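You operate a simulated robot arm through the tools that you are given. There is no shell and no other tool.

The job below is to be done with a simulated robot arm. You get a single attempt, and the scene is never put back.

## Task
Get ready to polish: BROWN tin open, brush loaded from it, cloth out.
Fine: the orange cloth is in the shoe cabinet's drawer; it and the lid go on the cabinet top. Stand the polish brush back, shut the drawer; the other tin stays shut. Set down upright: polish brush.

The check looks at the end state, three seconds after you hand in, the way a careful person would. Anything else that was tipped, shoved, dropped, spilled or broken makes it a failure. A push-on lid holds only when it is set on centred and level and pressed home; a screw cap is set on level and turned clockwise until tight. Flat cloth is picked up by pressing the open fingertips on it (5 to 10 N) and closing them slowly along it; thin cloth reads only 2 to 8 mm in the jaws.

## Robot
A 6-joint arm with a two-finger parallel gripper, fixed in place. Base frame: the origin is on the floor under the middle of its stand, x ahead of it, y to its left, z up. Lengths are in m, angles in degrees, forces in N, time in s.
With the tool pointing down near the work surface it reaches from about 0.28 to 0.64 m from the base axis. Its first joint turns from -115.0 to 115.0 degrees. Payload 3.43 kg.
Tool frame: the origin (TCP) lies between the finger pads and is the grasp point; the fingertips stand 0.034 m ahead of it; z points along the fingers, y is the line along which they close. Largest opening 0.128 m; finger width 0.024, thickness 0.012; the body of the gripper, 0.048 by 0.13 m, starts 0.096 m behind the TCP.
Orientation is that of the tool frame in the base frame, as [roll, pitch, yaw] about the fixed x, y, z axes, in that order (R = Rz(yaw) Ry(pitch) Rx(roll)). With the fingers straight down and closing along the base's y, the tool's x points along the base's -x, its y along +y and its z along -z.

## Interface
- The arm moves only by the tool play_rows. Its argument "plan" is a list of rows, each an object (a shift or turn left out is 0, a gripper value left out holds the last) with "fingers": the gripper command, from -1 (fully open) to 1 (shut), values between in proportion; "travel": the shift along the base's x, y, z in cm, a list of three; "dr": the turn, a rotation vector about the base's x, y, z in degrees, a list of three. In form: [{"fingers": fingers, "travel": [dx, dy, dz], "dr": [rx, ry, rz]}, ...]. A call has 1 to 20 rows; each row shifts and turns the commanded pose from where the row before left it. Rows are played at 5 a second. More than 0.05 m and 8.6 degrees between two rows, or a gripper value outside its range, and nothing of the call is played. Where a pose cannot be reached the arm comes as near as it can. A force on the tool above 40 N (or 10 N above the force at the start of the call, whichever is more), or a blocked arm, ends the call early, and 0.2 s more pass. The fingers move at their own pace (about 0.153 m/s each) and stop on an object; they squeeze with about 27 N. The grip force told is the motor's: it shows also when the fingers shut on nothing. Time passes only in rows, and 0.2 s behind the last, so rows that do not move let the fingers close. The reply holds the time, the measured pose of the TCP, the force on the tool along the base axes, the opening and the grip force, in the units named above and with some noise, with the torque about the TCP (base axes, N m) and any sound that the robot's microphone picked up, and new pictures: "show" is both (left out), scene, wrist or none.
- Cameras (640 x 400 px; columns grow to the right, rows downward): "scene" is fixed at [0.3957, -0.5089, 1.651]; the picture's right is [0.98, 0.22, 0.00], its down [0.21, -0.92, -0.35] and it looks along [-0.08, 0.34, -0.94] (base axes); focal length 219 px, centre (320, 200). "wrist" rides on the gripper at [0.076, -0.011, -0.16] in the tool frame; the picture's right is [0.15, 0.99, 0.00], its down [-0.88, 0.13, -0.46] and it looks along [-0.45, 0.07, 0.89] (tool axes); focal length 234 px, centre (320, 200). There is no depth. A picture from a camera that has moved, and an enlarged one, comes with that camera's place and axes in the base frame and with its lens. The place of the scene camera against the robot may be out by one fixed shift of up to 0.025 m in any direction.
- slide_trunk(by): slides the trunk up (or, below 0, down) by that many m; the arm rides with it, the base frame stays. It gives what a move gives, with no picture.
- enlarge(camera, box): a new picture of the part [left, top, right, bottom] of that camera's present view, enlarged. It takes no simulated time.
- sign_off(): hands the job in; it is judged then, once.

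Nothing tells you positions but the pictures and the camera data. Unless the task says otherwise, let go and move clear before handing in.

The tools are called after "Emit:" by a JSON object that holds its "method" and its "body". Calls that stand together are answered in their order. play_rows: Moves the arm, as the interface text tells. Its arguments: {"type":"object","properties":{"plan":{"type":"array","items":{"type":"object","properties":{"fingers":{"type":"number"},"travel":{"type":"array","items":{"type":"number"}},"dr":{"type":"array","items":{"type":"number"}}}}},"show":{"type":"string","enum":["both","scene","wrist","none"]}},"required":["plan"]} The other tools are called the same way: slide_trunk (by) moves the trunk up or down; enlarge (camera, box) takes an enlarged picture of a part of a camera's view; sign_off () hands the job in.

At the start:

```text
clock: 0.0
eef_pos: [0.2732, -0.3476, 1.2677]
orientation: [180.0, 0.0, 179.9]
ft_force: [0.0, 0.0, 0.5]
wrist_torque: [0.0, -0.03, -0.01]
grip_width: 0.1283
grasp_force: 0.1
trunk travel left (down, up): [-0.925, 0.065]
```

scene: 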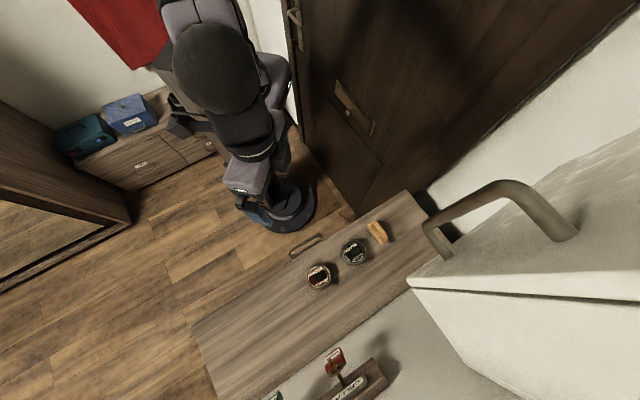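
wrist: 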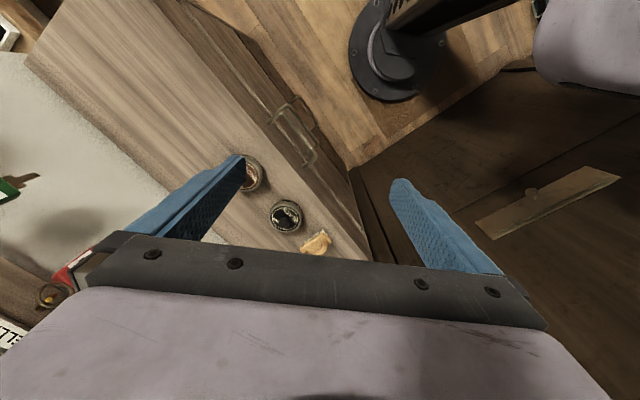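

I see a shoe cabinet with two tins and a brush on its top, and the arm above. I'll take enlarged pictures first to identify the tins, the brush, and the drawer handle.

Emit:
{"method": "enlarge", "body": {"camera": "scene", "box": [280, 190, 440, 290]}}

Emit:
{"method": "enlarge", "body": {"camera": "scene", "box": [190, 180, 450, 400]}}

Emit:
{"method": "enlarge", "body": {"camera": "wrist", "box": [200, 80, 400, 270]}}

```text
4.00 times, centred on (360, 240) of scene
camera zoom: at [0.3957, -0.5089, 1.651], right [0.98, 0.22, 0.0], down [0.21, -0.92, -0.35], along [-0.08, 0.34, -0.94], focal length 876 px, centre (160, 40)
```

zoom: 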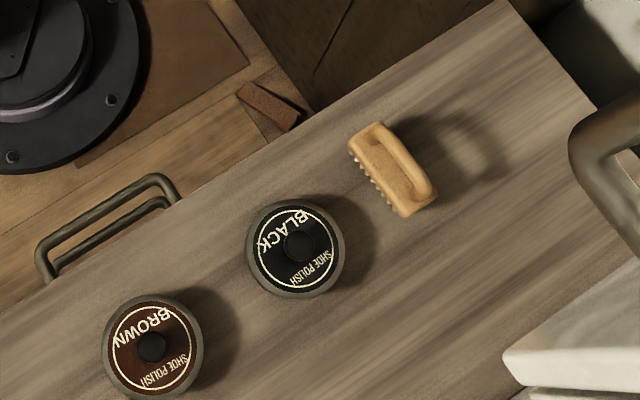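

```text
1.82 times, centred on (320, 290) of scene
camera zoom: at [0.3957, -0.5089, 1.651], right [0.98, 0.22, 0.0], down [0.21, -0.92, -0.35], along [-0.08, 0.34, -0.94], focal length 398 px, centre (320, 36)
```

zoom: 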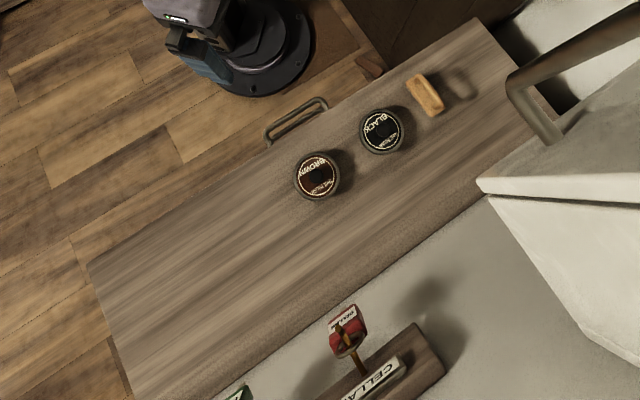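

```text
2.11 times, centred on (300, 175) of wrist
camera zoom: at [0.1978, -0.3609, 1.427], right [-0.15, 0.99, 0.0], down [0.88, 0.13, 0.46], along [0.45, 0.07, -0.89], focal length 493 px, centre (362, 253)
```

zoom: 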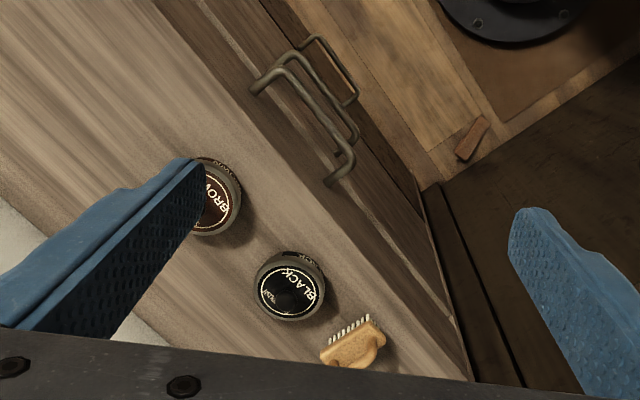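

The shoe cabinet top looks to be about z≈0.95, with its front edge running at about 45° past the robot. BROWN is the left tin, BLACK the middle one, and the brush stands to the right. I'll turn the tool to line up with the cabinet and collect new wrist views so I can triangulate.

Emit:
{"method": "play_rows", "body": {"plan": [{"dr": [0, 0, -7.5]}, {"dr": [0, 0, -7.5]}, {"dr": [0, 0, -7.5]}, {"dr": [0, 0, -7.5]}, {"dr": [0, 0, -7.5]}, {"dr": [0, 0, -7.5]}, {}], "show": "both"}}

```text
clock: 1.6
eef_pos: [0.2726, -0.3488, 1.2677]
orientation: [-180.0, 0.0, 135.0]
ft_force: [-0.5, 0.7, 0.7]
wrist_torque: [0.02, 0.01, 0.01]
grip_width: 0.128
grasp_force: 0.1
trunk travel left (down, up): [-0.925, 0.065]
camera wrist: at [0.2121, -0.3041, 1.4271], right [0.6, 0.8, 0.0], down [0.71, -0.53, 0.46], along [0.37, -0.27, -0.89], focal length 234 px, centre (320, 200)
```

scene: 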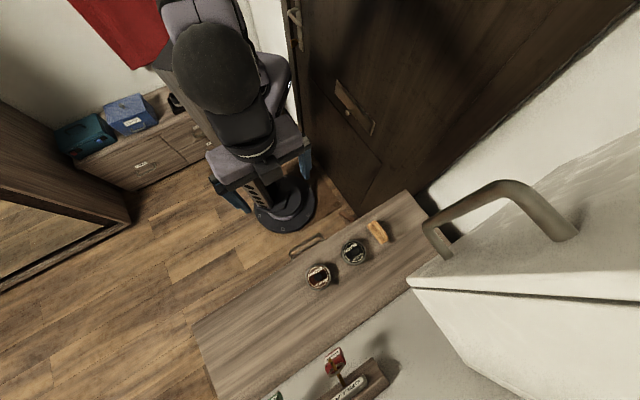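
wrist: 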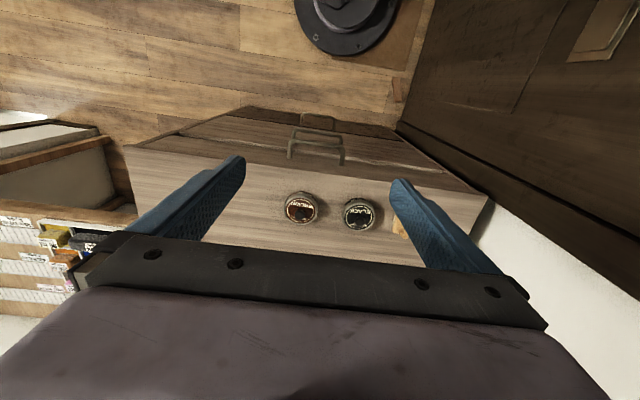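

The tool is now square to the cabinet. I'll zoom in on the tins, handle and brush in this view.

Emit:
{"method": "enlarge", "body": {"camera": "wrist", "box": [240, 100, 440, 225]}}

Emit:
{"method": "enlarge", "body": {"camera": "wrist", "box": [100, 80, 500, 330]}}

```text
3.20 times, centred on (340, 162) of wrist
camera zoom: at [0.2121, -0.3041, 1.4271], right [0.6, 0.8, 0.0], down [0.71, -0.53, 0.46], along [0.37, -0.27, -0.89], focal length 749 px, centre (256, 320)
```

zoom: 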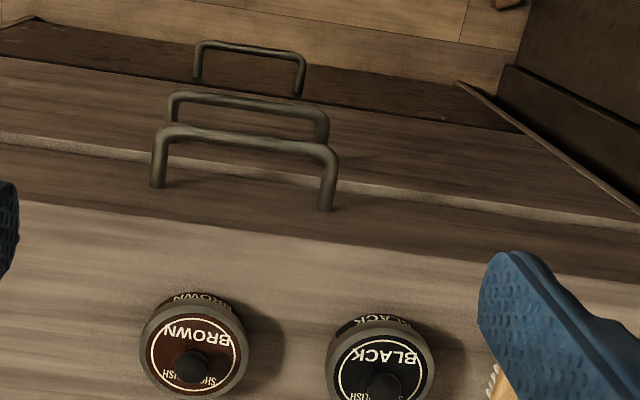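

```text
1.60 times, centred on (300, 205) of wrist
camera zoom: at [0.2121, -0.3041, 1.4271], right [0.6, 0.8, 0.0], down [0.71, -0.53, 0.46], along [0.37, -0.27, -0.89], focal length 375 px, centre (352, 192)
```

zoom: 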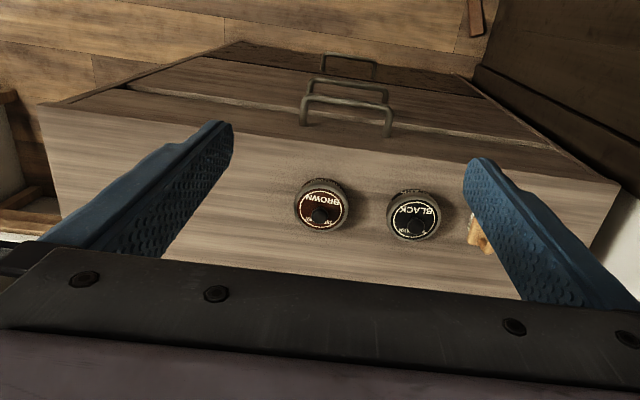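

From two wrist views I put the cabinet front at about 45°, with n=(x−y)/√2≈0.545. The tops of the tins are near z≈0.97: BLACK is at about (0.485,−0.396) and BROWN at about (0.395,−0.49). I'll move sideways and down a little to get a better triangulation of the handle and tins.

Emit:
{"method": "play_rows", "body": {"plan": [{"travel": [3, 3, -2]}, {"travel": [3, 3, -2]}, {"travel": [1.5, 1.5, -2]}, {}, {}], "show": "wrist"}}

Emit:
{"method": "enlarge", "body": {"camera": "wrist", "box": [160, 70, 420, 232]}}

```text
clock: 2.8
eef_pos: [0.3481, -0.2733, 1.2075]
orientation: [-180.0, 0.0, 135.1]
ft_force: [0.0, -0.4, -0.6]
wrist_torque: [-0.05, 0.0, 0.01]
grip_width: 0.1282
grasp_force: 0.1
trunk travel left (down, up): [-0.925, 0.065]
camera wrist: at [0.287, -0.2295, 1.3667], right [0.6, 0.8, 0.0], down [0.71, -0.53, 0.46], along [0.37, -0.27, -0.89], focal length 234 px, centre (320, 200)
```

wrist: 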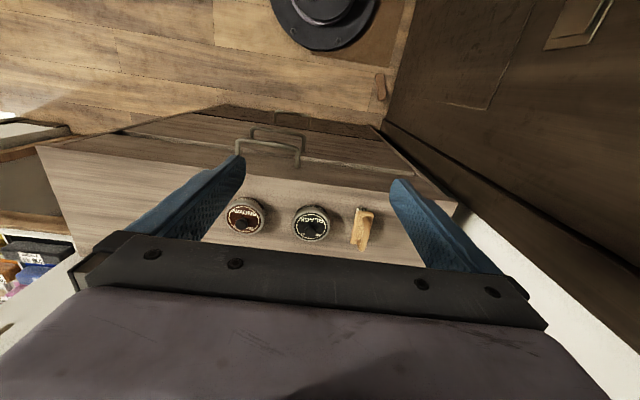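

```text
2.46 times, centred on (290, 151) of wrist
camera zoom: at [0.287, -0.2295, 1.3667], right [0.6, 0.8, 0.0], down [0.71, -0.53, 0.46], along [0.37, -0.27, -0.89], focal length 576 px, centre (394, 321)
```

zoom: 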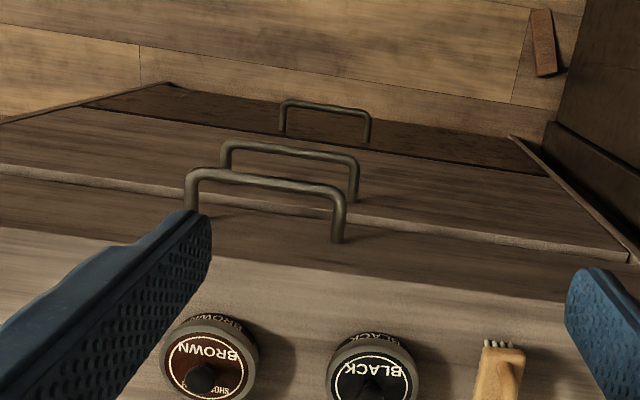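

The top drawer's handle bar runs from t≈−0.116 to 0.016 at n≈0.503, z≈0.866. The drawer face is at n≈0.546 and the cabinet top at z≈0.943. I'll turn the tool 90° so the fingers close across the bar, narrow the opening, and look from above the handle.

Emit:
{"method": "play_rows", "body": {"plan": [{"dr": [0, 0, -7.5], "travel": [-0.23, -0.98, -0.5], "fingers": 0.4375}, {"dr": [0, 0, -7.5], "travel": [-0.23, -0.98, -0.5]}, {"dr": [0, 0, -7.5], "travel": [-0.23, -0.98, -0.5]}, {"dr": [0, 0, -7.5], "travel": [-0.23, -0.98, -0.5]}, {"dr": [0, 0, -7.5], "travel": [-0.23, -0.98, -0.5]}, {"dr": [0, 0, -7.5], "travel": [-0.23, -0.98, -0.5]}, {"dr": [0, 0, -7.5], "travel": [-0.23, -0.98, -0.5]}, {"dr": [0, 0, -7.5], "travel": [-0.23, -0.98, -0.5]}, {"dr": [0, 0, -7.5], "travel": [-0.23, -0.98, -0.5]}, {"dr": [0, 0, -7.5], "travel": [-0.23, -0.98, -0.5]}, {"dr": [0, 0, -7.5], "travel": [-0.23, -0.98, -0.5]}, {"dr": [0, 0, -7.5], "travel": [-0.23, -0.98, -0.5]}, {}, {}], "show": "both"}}

Emit:
{"method": "enlarge", "body": {"camera": "wrist", "box": [200, 50, 520, 250]}}

```text
clock: 5.8
eef_pos: [0.3208, -0.3912, 1.1472]
orientation: [-179.9, 0.0, 45.0]
ft_force: [-0.3, -0.5, 0.1]
wrist_torque: [-0.01, 0.03, 0.01]
grip_width: 0.0362
grasp_force: 0.0
trunk travel left (down, up): [-0.925, 0.065]
camera wrist: at [0.3669, -0.3309, 1.3068], right [0.8, -0.6, 0.0], down [-0.53, -0.71, 0.46], along [-0.27, -0.37, -0.89], focal length 234 px, centre (320, 200)
```

scene: 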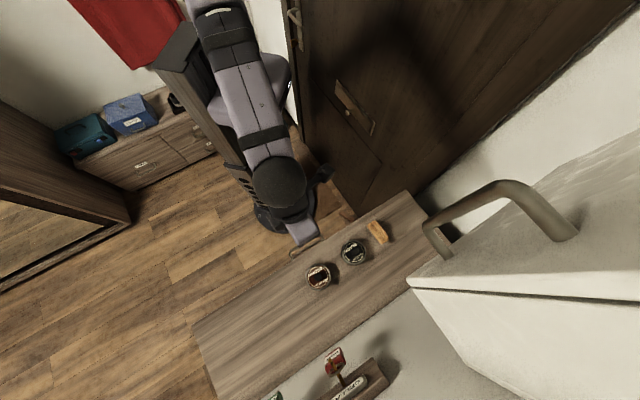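
wrist: 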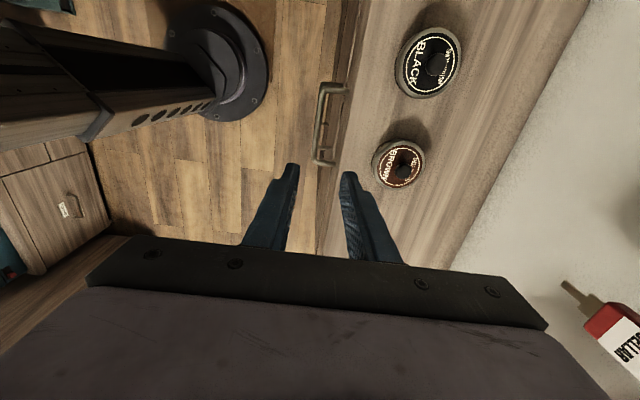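

```text
2.00 times, centred on (360, 150) of wrist
camera zoom: at [0.3669, -0.3309, 1.3068], right [0.8, -0.6, 0.0], down [-0.53, -0.71, 0.46], along [-0.27, -0.37, -0.89], focal length 468 px, centre (240, 300)
```

zoom: 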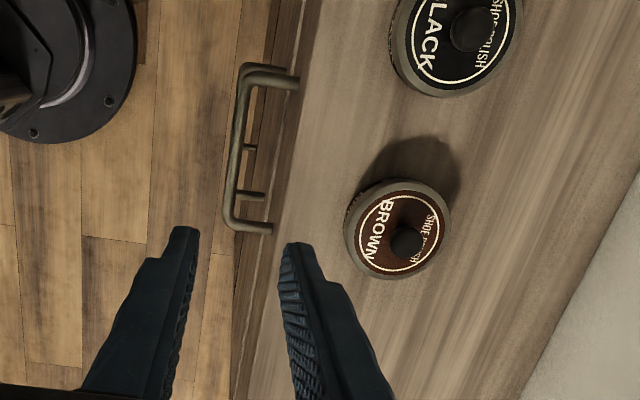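

The handle projects exactly where I computed it. I'll go straight down so one finger drops behind the bar.

Emit:
{"method": "play_rows", "body": {"plan": [{"travel": [0, 0, -4.5]}, {"travel": [0, 0, -4.5]}, {"travel": [0, 0, -4.5]}, {"travel": [0, 0, -4.5]}, {"travel": [0, 0, -3.5]}, {"travel": [0, 0, -2.5]}, {"travel": [0, 0, -2]}, {}, {}], "show": "both"}}

```text
clock: 7.8
eef_pos: [0.3206, -0.3909, 0.8866]
orientation: [179.9, 0.0, 45.0]
ft_force: [-0.2, -0.6, 0.9]
wrist_torque: [-0.01, 0.01, 0.02]
grip_width: 0.0361
grasp_force: 0.1
trunk travel left (down, up): [-0.925, 0.065]
camera wrist: at [0.3676, -0.3305, 1.047], right [0.8, -0.6, 0.0], down [-0.53, -0.71, 0.46], along [-0.27, -0.37, -0.89], focal length 234 px, centre (320, 200)
```

scene: 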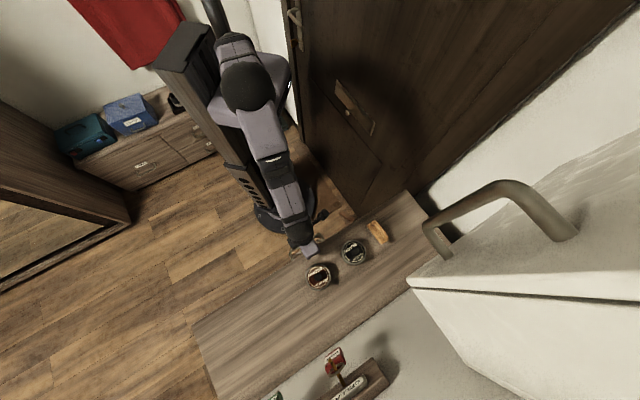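
wrist: 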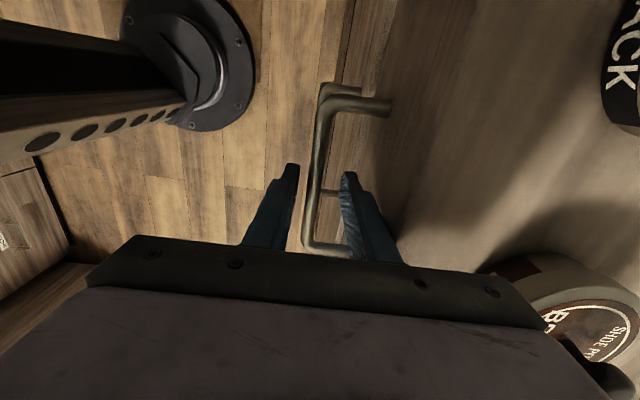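

The bar sits between the two fingers, with no contact yet. I'll close on it and start pulling the drawer gently toward the robot.

Emit:
{"method": "play_rows", "body": {"plan": [{"fingers": 1}, {"fingers": 1}, {"fingers": 1}], "show": "none"}}

Emit:
{"method": "play_rows", "body": {"plan": [{"travel": [-0.7, 0.7, 0]}, {"travel": [-0.7, 0.7, 0]}, {"travel": [-0.7, 0.7, 0]}, {}], "show": "both"}}

```text
clock: 8.6
eef_pos: [0.318, -0.3879, 0.8874]
orientation: [-179.5, -0.1, 45.0]
ft_force: [-12.5, 11.6, -4.3]
wrist_torque: [0.17, 0.18, 0.03]
grip_width: 0.0115
grasp_force: 44.8
trunk travel left (down, up): [-0.925, 0.065]
```

```text
clock: 9.6
eef_pos: [0.301, -0.3699, 0.8871]
orientation: [-180.0, 0.0, 45.1]
ft_force: [2.6, 4.2, -11.2]
wrist_torque: [-0.18, 0.37, 0.03]
grip_width: 0.0117
grasp_force: 45.2
trunk travel left (down, up): [-0.925, 0.065]
camera wrist: at [0.3469, -0.3093, 1.0466], right [0.8, -0.6, 0.0], down [-0.53, -0.72, 0.46], along [-0.27, -0.37, -0.89], focal length 234 px, centre (320, 200)
```

scene: 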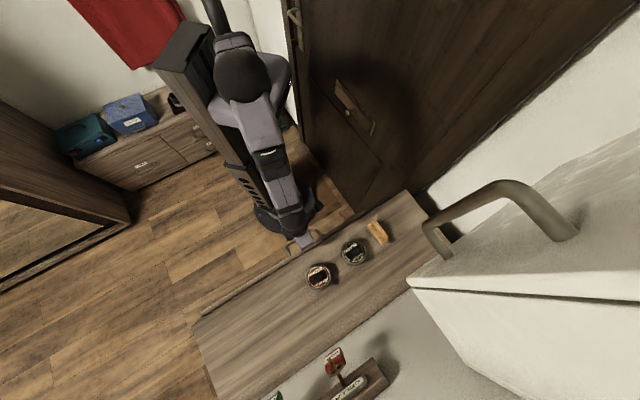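
wrist: 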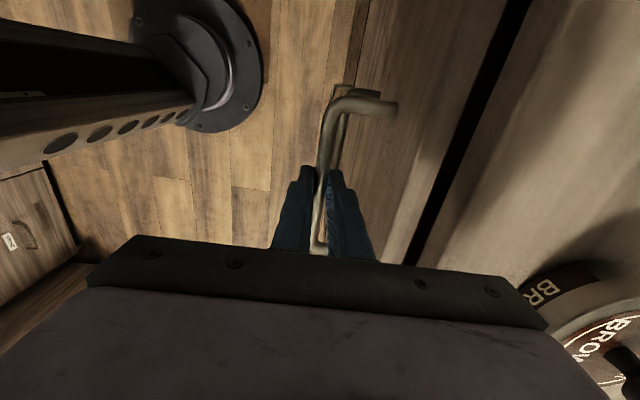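

The drawer is sliding out smoothly. I'll keep pulling and check what's inside.

Emit:
{"method": "play_rows", "body": {"plan": [{"travel": [-1.06, 1.06, 0]}, {"travel": [-1.06, 1.06, 0]}, {"travel": [-1.06, 1.06, 0]}, {"travel": [-1.06, 1.06, 0]}, {"travel": [-1.06, 1.06, 0]}, {"travel": [-1.06, 1.06, 0]}, {}], "show": "both"}}

```text
clock: 11.2
eef_pos: [0.2359, -0.3067, 0.8872]
orientation: [-179.8, 0.0, 45.0]
ft_force: [5.6, 7.6, -19.4]
wrist_torque: [-0.02, 0.18, 0.02]
grip_width: 0.0114
grasp_force: 45.3
trunk travel left (down, up): [-0.925, 0.065]
camera wrist: at [0.2833, -0.2458, 1.0468], right [0.8, -0.6, 0.0], down [-0.53, -0.72, 0.46], along [-0.27, -0.36, -0.89], focal length 234 px, centre (320, 200)
```

scene: 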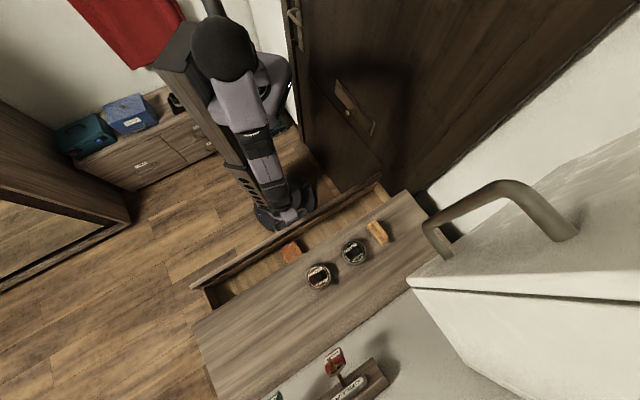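
wrist: 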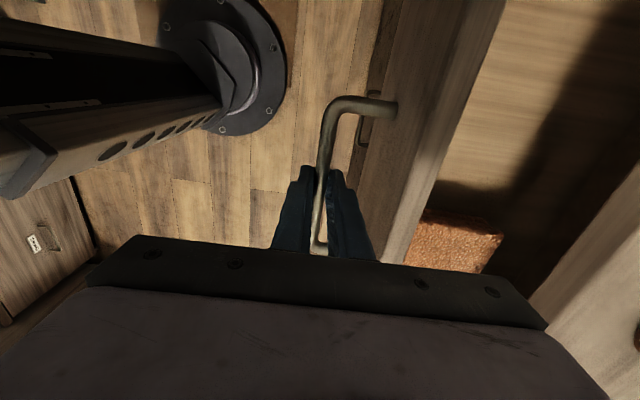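

The orange cloth is in the drawer, to the −t side of the handle. I'll enlarge it to see how big it is and where it sits.

Emit:
{"method": "enlarge", "body": {"camera": "scene", "box": [180, 170, 440, 330]}}

Emit:
{"method": "enlarge", "body": {"camera": "scene", "box": [250, 210, 350, 300]}}

```text
2.46 times, centred on (310, 250) of scene
camera zoom: at [0.3957, -0.5089, 1.651], right [0.98, 0.22, 0.0], down [0.21, -0.92, -0.35], along [-0.08, 0.34, -0.94], focal length 539 px, centre (345, 77)
```

zoom: 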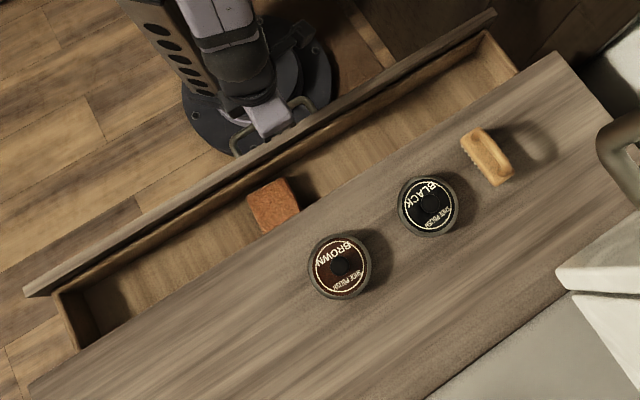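

```text
4.44 times, centred on (300, 255) of scene
camera zoom: at [0.3957, -0.5089, 1.651], right [0.98, 0.22, 0.0], down [0.21, -0.92, -0.35], along [-0.08, 0.34, -0.94], focal length 974 px, centre (409, -44)
```

zoom: 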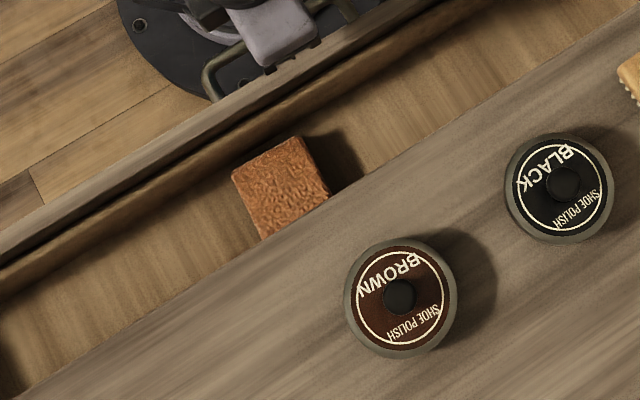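

The cloth is a folded block about 7 cm across. Its far edge is still under the cabinet top, so I'll pull the drawer further.

Emit:
{"method": "play_rows", "body": {"plan": [{"travel": [-0.9, 0.9, 0]}, {"travel": [-0.9, 0.9, 0]}, {"travel": [-0.9, 0.9, 0]}, {"travel": [-0.9, 0.9, 0]}, {}], "show": "both"}}

Emit:
{"method": "enlarge", "body": {"camera": "scene", "box": [230, 200, 350, 300]}}

```text
clock: 12.4
eef_pos: [0.2004, -0.2701, 0.8862]
orientation: [-179.8, 0.1, 45.0]
ft_force: [10.5, 12.4, -17.6]
wrist_torque: [0.19, -0.18, 0.01]
grip_width: 0.0116
grasp_force: 44.9
trunk travel left (down, up): [-0.925, 0.065]
camera wrist: at [0.2474, -0.2097, 1.0468], right [0.8, -0.6, 0.0], down [-0.53, -0.72, 0.46], along [-0.27, -0.36, -0.89], focal length 234 px, centre (320, 200)
```

scene: 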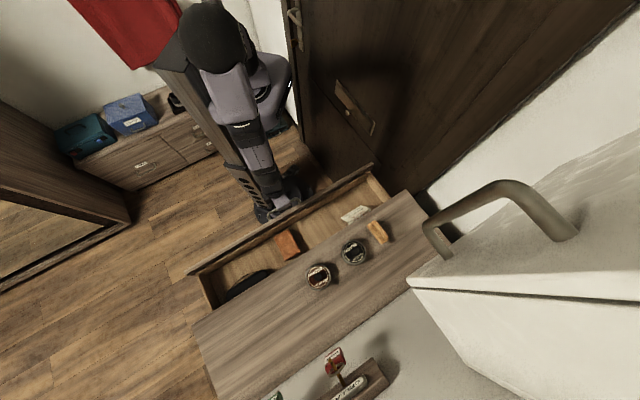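
wrist: 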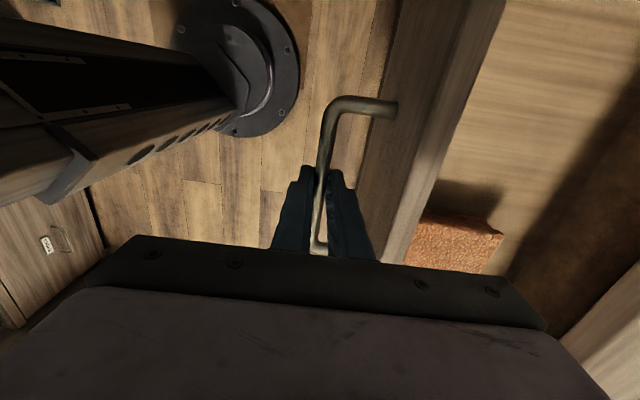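

```text
4.00 times, centred on (290, 250) of scene
camera zoom: at [0.3957, -0.5089, 1.651], right [0.98, 0.22, 0.0], down [0.21, -0.92, -0.35], along [-0.08, 0.34, -0.94], focal length 876 px, centre (440, 0)
```

zoom: 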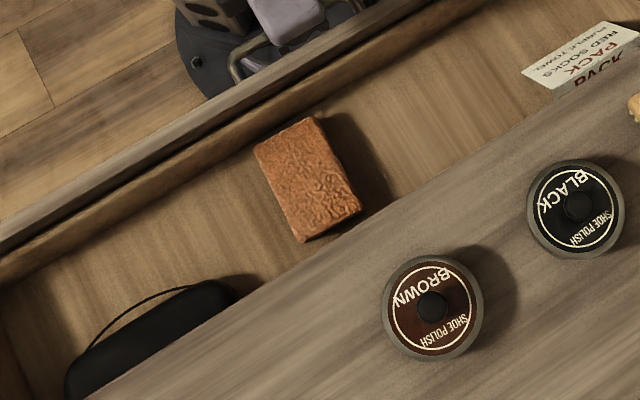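

The drawer is out about 17 cm and the whole cloth is visible. There's also a card and a black pouch in there, which I'll leave alone. I'll release the handle and rise straight up.

Emit:
{"method": "play_rows", "body": {"plan": [{"fingers": 0.4375}, {}, {}, {"travel": [0, 0, 2]}, {"travel": [0, 0, 3]}, {"travel": [0, 0, 4]}, {"travel": [0, 0, 4.5]}, {"travel": [0, 0, 4.5]}, {"travel": [0, 0, 4]}, {}], "show": "scene"}}

```text
clock: 14.6
eef_pos: [0.201, -0.2677, 1.1064]
orientation: [180.0, 0.0, 45.0]
ft_force: [-0.9, -0.3, 1.0]
wrist_torque: [0.0, 0.01, 0.0]
grip_width: 0.0362
grasp_force: 0.0
trunk travel left (down, up): [-0.925, 0.065]
```

scene: 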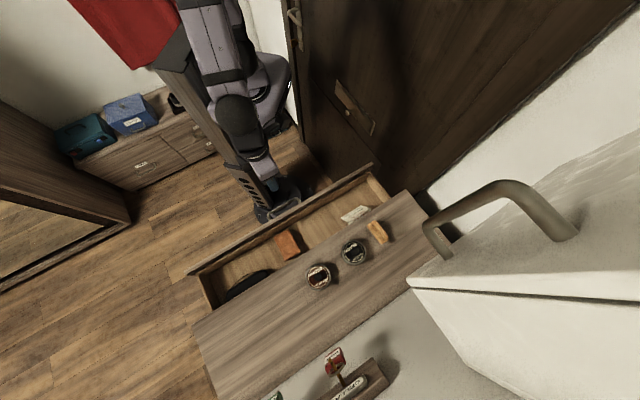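

The handle is released and clear. I'll turn back to the radial orientation and move over the cloth for a look.

Emit:
{"method": "play_rows", "body": {"plan": [{"dr": [0, 0, 7.5], "travel": [0.36, -1.04, 0], "fingers": -0.6}, {"dr": [0, 0, 7.5], "travel": [0.36, -1.04, 0]}, {"dr": [0, 0, 7.5], "travel": [0.36, -1.04, 0]}, {"dr": [0, 0, 7.5], "travel": [0.36, -1.04, 0]}, {"dr": [0, 0, 7.5], "travel": [0.36, -1.04, 0]}, {"dr": [0, 0, 7.5], "travel": [0.36, -1.04, 0]}, {"dr": [0, 0, 7.5], "travel": [0.36, -1.04, 0]}, {"dr": [0, 0, 7.5], "travel": [0.36, -1.04, 0]}, {"dr": [0, 0, 7.5], "travel": [0.36, -1.04, 0]}, {"dr": [0, 0, 7.5], "travel": [0.36, -1.04, 0]}, {"dr": [0, 0, 7.5], "travel": [0.36, -1.04, 0]}, {"dr": [0, 0, 7.5], "travel": [0.36, -1.04, 0]}, {}, {}], "show": "both"}}

Emit:
{"method": "enlarge", "body": {"camera": "wrist", "box": [180, 60, 500, 260]}}

```text
clock: 17.6
eef_pos: [0.2437, -0.396, 1.1079]
orientation: [180.0, 0.0, 135.0]
ft_force: [0.1, -0.5, 0.2]
wrist_torque: [0.0, 0.01, 0.02]
grip_width: 0.1025
grasp_force: 0.1
trunk travel left (down, up): [-0.925, 0.065]
camera wrist: at [0.1828, -0.3512, 1.2666], right [0.6, 0.8, 0.0], down [0.72, -0.53, 0.46], along [0.37, -0.27, -0.89], focal length 234 px, centre (320, 200)
```

scene: 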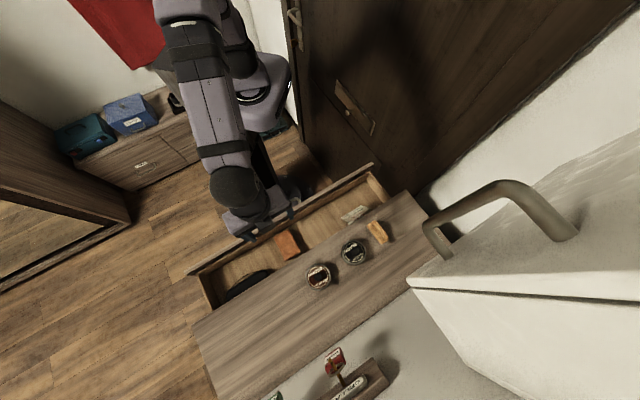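
wrist: 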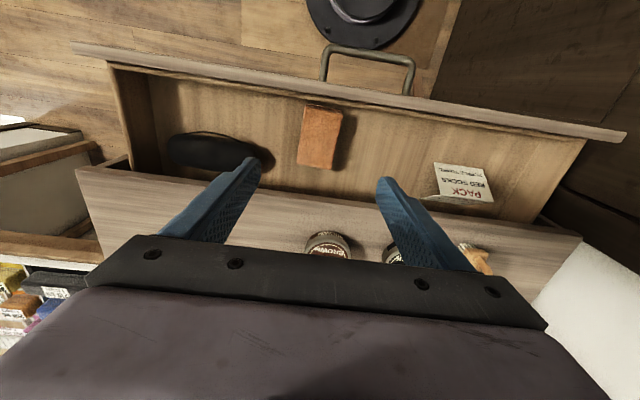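

```text
2.00 times, centred on (340, 160) of wrist
camera zoom: at [0.1828, -0.3512, 1.2666], right [0.6, 0.8, 0.0], down [0.72, -0.53, 0.46], along [0.37, -0.27, -0.89], focal length 468 px, centre (280, 280)
```

zoom: 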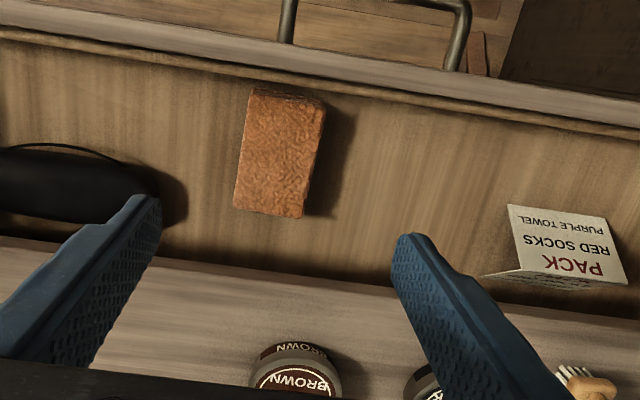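

The folded cloth's top is near z≈0.84, centred at about n=0.47, t=−0.106, and it's about 6.7 cm wide and 10 cm long. I'll zoom in further to gauge its thickness.

Emit:
{"method": "enlarge", "body": {"camera": "wrist", "box": [285, 90, 365, 140]}}

Emit:
{"method": "enlarge", "body": {"camera": "scene", "box": [260, 220, 324, 260]}}

```text
8.00 times, centred on (325, 115) of wrist
camera zoom: at [0.1828, -0.3512, 1.2666], right [0.6, 0.8, 0.0], down [0.72, -0.53, 0.46], along [0.37, -0.27, -0.89], focal length 1873 px, centre (280, 880)
```

zoom: 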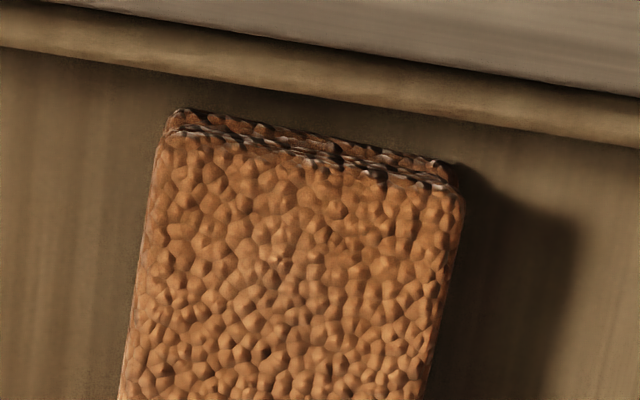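

```text
10.00 times, centred on (292, 240) of scene
camera zoom: at [0.3957, -0.5089, 1.651], right [0.98, 0.22, 0.0], down [0.21, -0.92, -0.35], along [-0.08, 0.34, -0.94], focal length 2191 px, centre (600, -200)
```

zoom: 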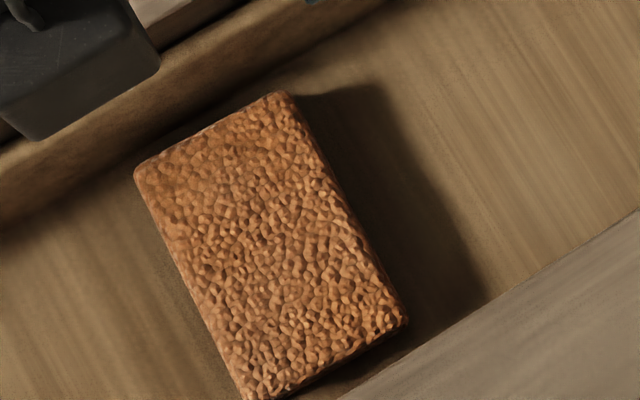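

The cloth top is at about 0.841 and the drawer floor at about 0.819, so the cloth is about 2 cm thick. That's enough to grip from its sides. I'll go down over it with the fingers either side and check the alignment before the last bit.

Emit:
{"method": "play_rows", "body": {"plan": [{"travel": [0.7, -0.57, -4]}, {"travel": [0.67, -0.56, -4]}, {"travel": [0, 0, -4.5]}, {"travel": [0, 0, -4.5]}, {"travel": [0, 0, -3.3]}, {}, {}], "show": "both"}}

```text
clock: 19.2
eef_pos: [0.259, -0.4083, 0.904]
orientation: [-179.9, 0.0, 135.1]
ft_force: [0.1, 0.1, -0.4]
wrist_torque: [0.01, 0.0, 0.03]
grip_width: 0.1025
grasp_force: 0.0
trunk travel left (down, up): [-0.925, 0.065]
camera wrist: at [0.1984, -0.3634, 1.0631], right [0.6, 0.8, 0.0], down [0.71, -0.53, 0.46], along [0.37, -0.27, -0.89], focal length 234 px, centre (320, 200)
```

scene: 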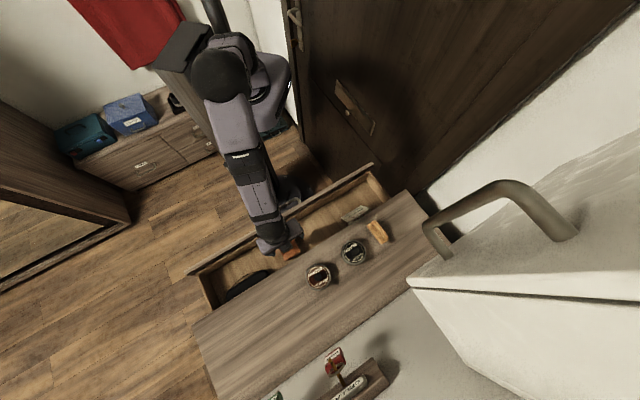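
wrist: 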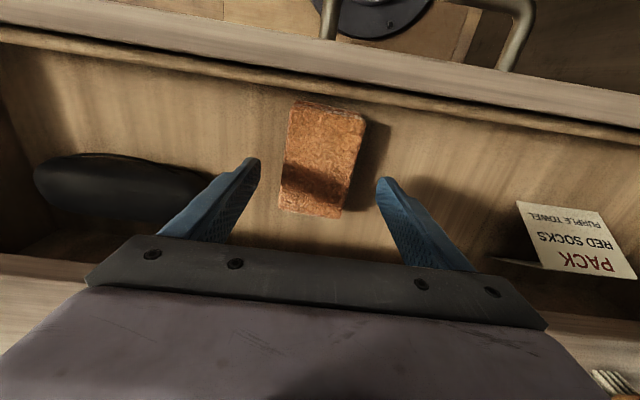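

The fingers straddle the cloth cleanly. I'll lower the last 4 cm slowly, then close.

Emit:
{"method": "play_rows", "body": {"plan": [{"travel": [0, 0, -1.2]}, {"travel": [0, 0, -1]}, {"travel": [0, 0, -1]}, {"travel": [0, 0, -0.8]}, {}, {}], "show": "wrist"}}

```text
clock: 20.6
eef_pos: [0.2574, -0.4065, 0.8637]
orientation: [-180.0, -0.1, 135.0]
ft_force: [-0.1, 0.1, -0.3]
wrist_torque: [-0.02, 0.01, 0.01]
grip_width: 0.1027
grasp_force: 0.1
trunk travel left (down, up): [-0.925, 0.065]
camera wrist: at [0.1959, -0.3625, 1.0231], right [0.6, 0.8, 0.0], down [0.71, -0.53, 0.46], along [0.37, -0.27, -0.89], focal length 234 px, centre (320, 200)
```

wrist: 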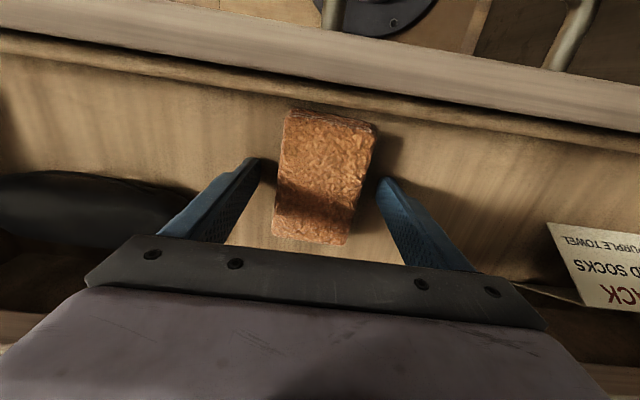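

There's no contact yet. I'll ease down a little further under the force guard to get a deeper bite.

Emit:
{"method": "play_rows", "body": {"plan": [{"travel": [0, 0, -0.4]}, {"travel": [0, 0, -0.4]}, {}], "show": "none"}}

```text
clock: 21.2
eef_pos: [0.2617, -0.412, 0.8636]
orientation: [-179.8, 0.8, 135.0]
ft_force: [2.9, 1.8, 20.7]
wrist_torque: [1.09, -0.76, 0.06]
grip_width: 0.1048
grasp_force: 2.3
trunk travel left (down, up): [-0.925, 0.065]
stopped in row 3: the force on the tool passed its limit at 44 N (the readings are from after the stop); the commanded pose is now the measured one
```

The tips touched the drawer floor at z≈0.829. I'll back off about 3 mm and close on the cloth.

Emit:
{"method": "play_rows", "body": {"plan": [{"travel": [-0.3, 0.3, 0.3]}, {}], "show": "wrist"}}

```text
clock: 21.8
eef_pos: [0.256, -0.4056, 0.8632]
orientation: [-179.9, 0.4, 135.1]
ft_force: [0.2, 2.0, 4.0]
wrist_torque: [0.32, -0.17, 0.02]
grip_width: 0.1034
grasp_force: 0.7
trunk travel left (down, up): [-0.925, 0.065]
camera wrist: at [0.1936, -0.3604, 1.0225], right [0.6, 0.8, 0.0], down [0.71, -0.53, 0.46], along [0.37, -0.28, -0.89], focal length 234 px, centre (320, 200)
```

wrist: 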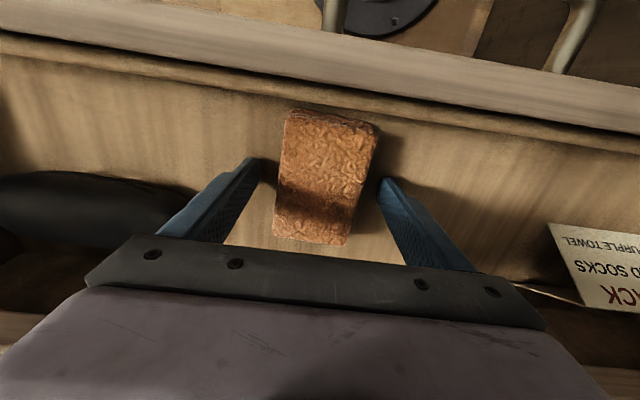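

Emit:
{"method": "play_rows", "body": {"plan": [{"travel": [0, 0, 0.3]}, {}, {"fingers": 0.0}, {"fingers": 1}, {"fingers": 1}, {"fingers": 1}], "show": "wrist"}}

```text
clock: 23.2
eef_pos: [0.2562, -0.4073, 0.8668]
orientation: [-180.0, 0.5, 135.1]
ft_force: [0.9, 0.1, -1.2]
wrist_torque: [-0.05, -0.01, 0.0]
grip_width: 0.0642
grasp_force: 27.0
trunk travel left (down, up): [-0.925, 0.065]
camera wrist: at [0.194, -0.3617, 1.0258], right [0.6, 0.8, 0.0], down [0.71, -0.53, 0.46], along [0.37, -0.28, -0.89], focal length 234 px, centre (320, 200)
```

wrist: 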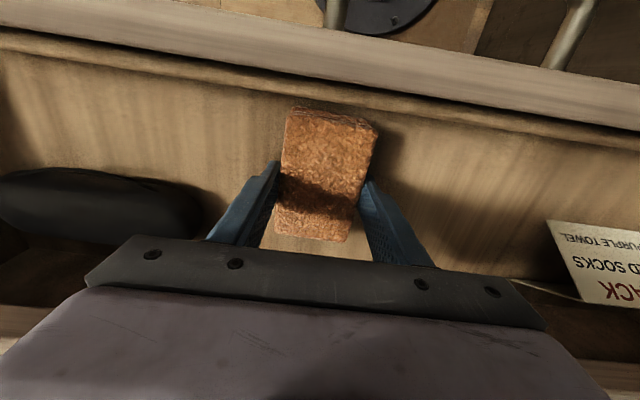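

The cloth is gripped (64 mm wide, 27 N). I'll lift it straight up clear of the drawer and check the hold.

Emit:
{"method": "play_rows", "body": {"plan": [{"travel": [0, 0, 1]}, {"travel": [0, 0, 2]}, {"travel": [0, 0, 3]}, {"travel": [0, 0, 4]}, {"travel": [0, 0, 4]}, {"travel": [0, 0, 4]}, {"travel": [0, 0, 2]}, {}], "show": "both"}}

```text
clock: 25.0
eef_pos: [0.256, -0.4079, 1.067]
orientation: [-179.9, 0.5, 134.9]
ft_force: [-0.5, 0.5, -0.7]
wrist_torque: [0.0, -0.03, 0.01]
grip_width: 0.0645
grasp_force: 26.8
trunk travel left (down, up): [-0.925, 0.065]
camera wrist: at [0.1941, -0.3618, 1.2263], right [0.6, 0.8, 0.0], down [0.71, -0.53, 0.46], along [0.37, -0.28, -0.89], focal length 234 px, centre (320, 200)
```

scene: 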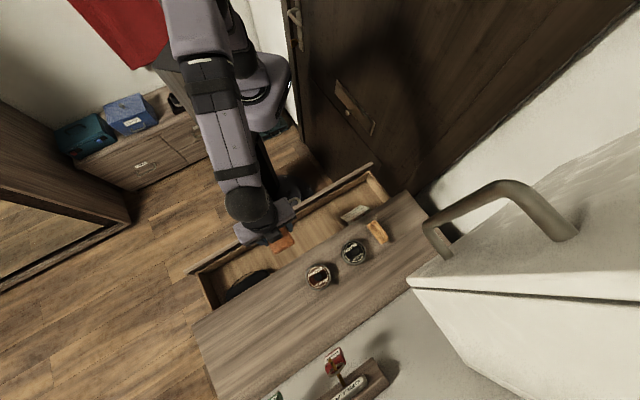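
wrist: 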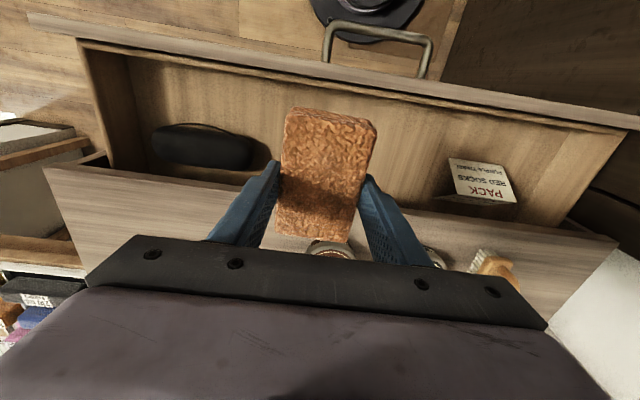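

The cloth is held well. I'll carry it over the cabinet top to the left of the BROWN tin.

Emit:
{"method": "play_rows", "body": {"plan": [{"travel": [0.97, -3.72, 0.5], "dr": [0.35, 0.35, 0]}, {"travel": [0.97, -3.72, 0]}, {"travel": [0.97, -3.72, 0]}, {"travel": [0.97, -3.7, 0]}, {}, {}], "show": "both"}}

```text
clock: 26.4
eef_pos: [0.2934, -0.5511, 1.0699]
orientation: [-180.0, -0.1, 135.0]
ft_force: [0.0, 0.6, -0.3]
wrist_torque: [0.01, -0.02, 0.01]
grip_width: 0.0639
grasp_force: 27.2
out of reach, approached as far as the arm can: row 4
trunk travel left (down, up): [-0.925, 0.065]
camera wrist: at [0.2325, -0.5067, 1.2298], right [0.6, 0.8, 0.0], down [0.72, -0.53, 0.45], along [0.36, -0.27, -0.89], focal length 234 px, centre (320, 200)
```

scene: 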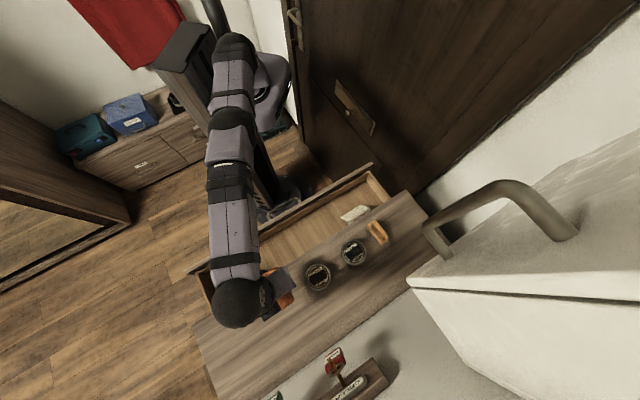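
wrist: 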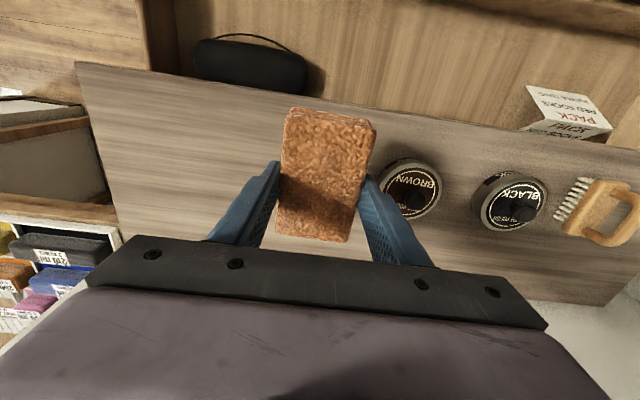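

I'm over the free area left of the BROWN tin, close to the reach limit. I'll lower toward the cabinet top in steps and watch the force.

Emit:
{"method": "play_rows", "body": {"plan": [{"travel": [0, 0, -2]}, {"travel": [0, 0, -2]}, {"travel": [0, 0, -2]}, {"travel": [0, 0, -1.5]}, {}, {}], "show": "both"}}

```text
clock: 27.8
eef_pos: [0.2922, -0.5514, 0.9962]
orientation: [-179.9, -0.1, 135.0]
ft_force: [-0.3, 0.2, -0.8]
wrist_torque: [0.0, 0.02, 0.0]
grip_width: 0.0639
grasp_force: 26.9
trunk travel left (down, up): [-0.925, 0.065]
camera wrist: at [0.2317, -0.5058, 1.1558], right [0.6, 0.8, 0.0], down [0.72, -0.53, 0.46], along [0.36, -0.27, -0.89], focal length 234 px, centre (320, 200)
```

scene: 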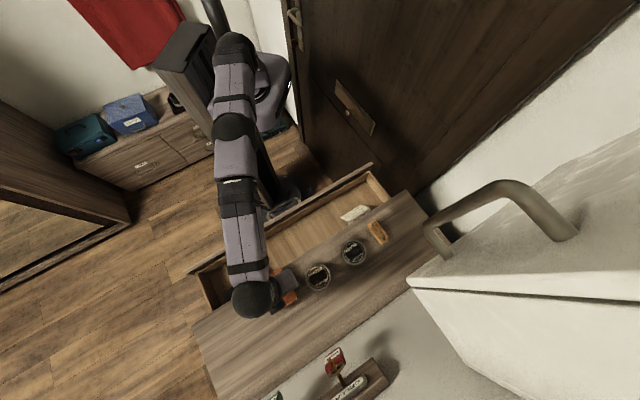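
wrist: 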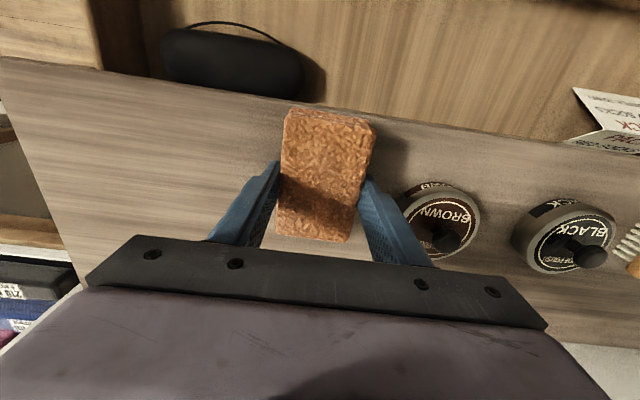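

The cloth's near edge is close to the cabinet's front edge. I'll shift about 1 cm further in, then lower to contact.

Emit:
{"method": "play_rows", "body": {"plan": [{"travel": [0.35, -0.4, 0]}, {"travel": [0.35, -0.4, 0]}, {}, {"travel": [0, 0, -0.5]}, {"travel": [0, 0, -0.4]}, {}], "show": "wrist"}}

```text
clock: 29.2
eef_pos: [0.2974, -0.5549, 0.9868]
orientation: [-179.8, 0.1, 135.1]
ft_force: [-0.4, -0.8, 1.6]
wrist_torque: [-0.05, -0.11, 0.03]
grip_width: 0.0639
grasp_force: 27.2
out of reach, approached as far as the arm can: row 2
trunk travel left (down, up): [-0.925, 0.065]
camera wrist: at [0.2366, -0.5098, 1.1474], right [0.6, 0.8, 0.0], down [0.72, -0.53, 0.46], along [0.36, -0.27, -0.89], focal length 234 px, centre (320, 200)
```

wrist: 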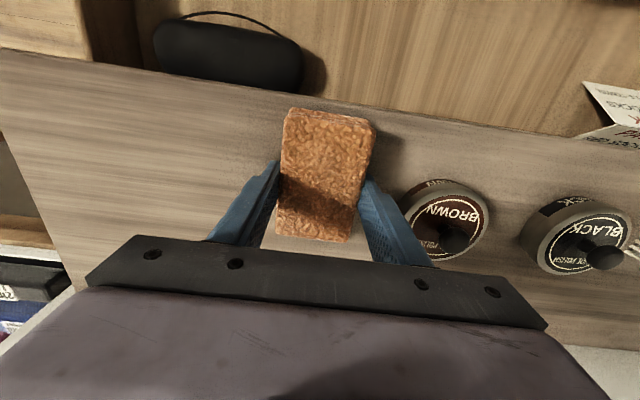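

Emit:
{"method": "play_rows", "body": {"plan": [{"travel": [0, 0, -0.3]}, {"travel": [0, 0, -0.3]}, {}], "show": "none"}}

```text
clock: 30.0
eef_pos: [0.2976, -0.5544, 0.9868]
orientation: [-179.6, 0.7, 135.0]
ft_force: [-0.6, -2.1, 31.3]
wrist_torque: [0.5, -0.01, -0.14]
grip_width: 0.0639
grasp_force: 26.8
trunk travel left (down, up): [-0.925, 0.065]
```

The cloth is resting on the cabinet top, which puts the surface at z≈0.949. I'll take off the pressure, open just enough to release, and rise.

Emit:
{"method": "play_rows", "body": {"plan": [{"travel": [0, 0, 0.5]}, {}, {"fingers": -0.3}, {}, {}, {"travel": [0, 0, 1]}, {"travel": [0, 0, 2]}, {"travel": [0, 0, 3]}, {"travel": [-0.7, 0.7, 4]}, {"travel": [-1.4, 1.4, 3]}, {}], "show": "both"}}

```text
clock: 32.4
eef_pos: [0.276, -0.5322, 1.1151]
orientation: [-179.9, -0.1, 135.0]
ft_force: [0.3, -0.6, 0.0]
wrist_torque: [0.01, 0.03, -0.02]
grip_width: 0.0831
grasp_force: 0.0
trunk travel left (down, up): [-0.925, 0.065]
camera wrist: at [0.2158, -0.4878, 1.2758], right [0.6, 0.8, 0.0], down [0.72, -0.53, 0.45], along [0.36, -0.27, -0.89], focal length 234 px, centre (320, 200)
```

scene: 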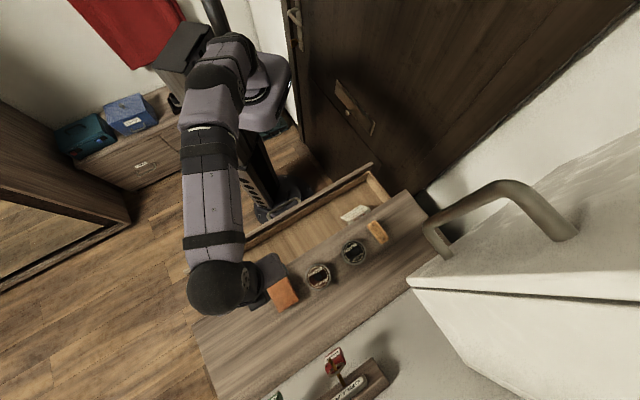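
wrist: 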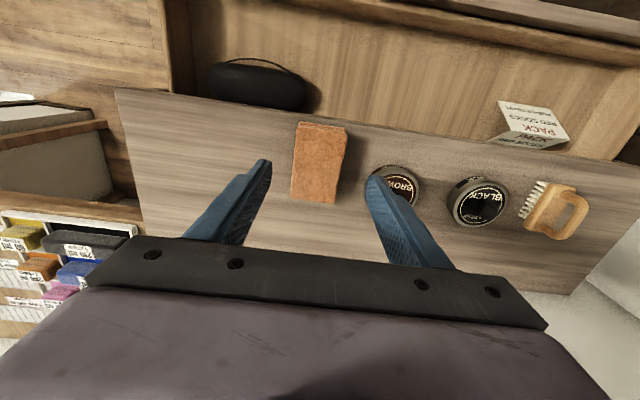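

The cloth is lying flat on the cabinet top, left of the BROWN tin. Next I'll close the drawer, going back over the handle with the fingers turned across the bar.

Emit:
{"method": "play_rows", "body": {"plan": [{"dr": [0, 0, -7.5], "travel": [-0.63, 2.18, 0], "fingers": 0.4375}, {"dr": [0, 0, -7.5], "travel": [-0.63, 2.18, 0]}, {"dr": [0, 0, -7.5], "travel": [-0.63, 2.18, 0]}, {"dr": [0, 0, -7.5], "travel": [-0.63, 2.18, 0]}, {"dr": [0, 0, -7.5], "travel": [-0.63, 2.18, 0]}, {"dr": [0, 0, -7.5], "travel": [-0.63, 2.18, 0]}, {"dr": [0, 0, -7.5], "travel": [-0.63, 2.18, 0]}, {"dr": [0, 0, -7.5], "travel": [-0.63, 2.18, 0]}, {"dr": [0, 0, -7.5], "travel": [-0.63, 2.18, 0]}, {"dr": [0, 0, -7.5], "travel": [-0.63, 2.18, 0]}, {"dr": [0, 0, -7.5], "travel": [-0.63, 2.18, 0]}, {"dr": [0, 0, -7.5], "travel": [-0.63, 2.23, 0]}, {}, {}], "show": "both"}}

```text
clock: 35.4
eef_pos: [0.2014, -0.2719, 1.1166]
orientation: [-179.9, -0.1, 44.8]
ft_force: [-0.3, 0.2, 0.8]
wrist_torque: [-0.01, 0.0, -0.01]
grip_width: 0.0357
grasp_force: 0.0
trunk travel left (down, up): [-0.925, 0.065]
camera wrist: at [0.2477, -0.2106, 1.2766], right [0.8, -0.6, 0.0], down [-0.53, -0.71, 0.46], along [-0.27, -0.36, -0.89], focal length 234 px, centre (320, 200)
```

scene: 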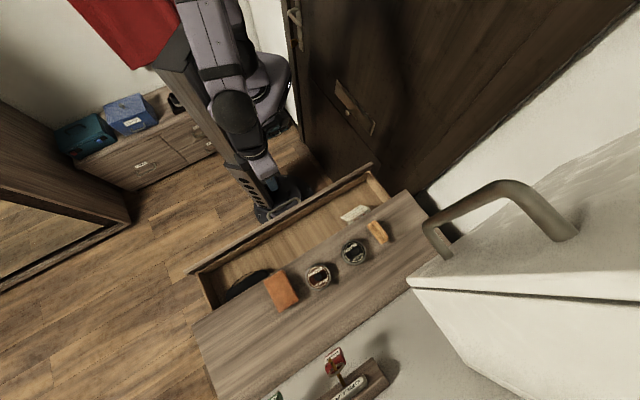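
wrist: 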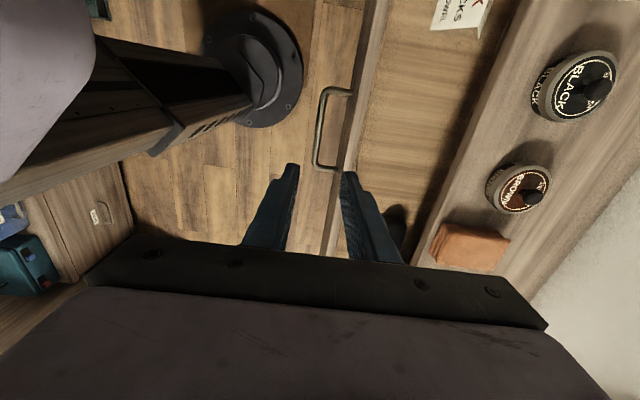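

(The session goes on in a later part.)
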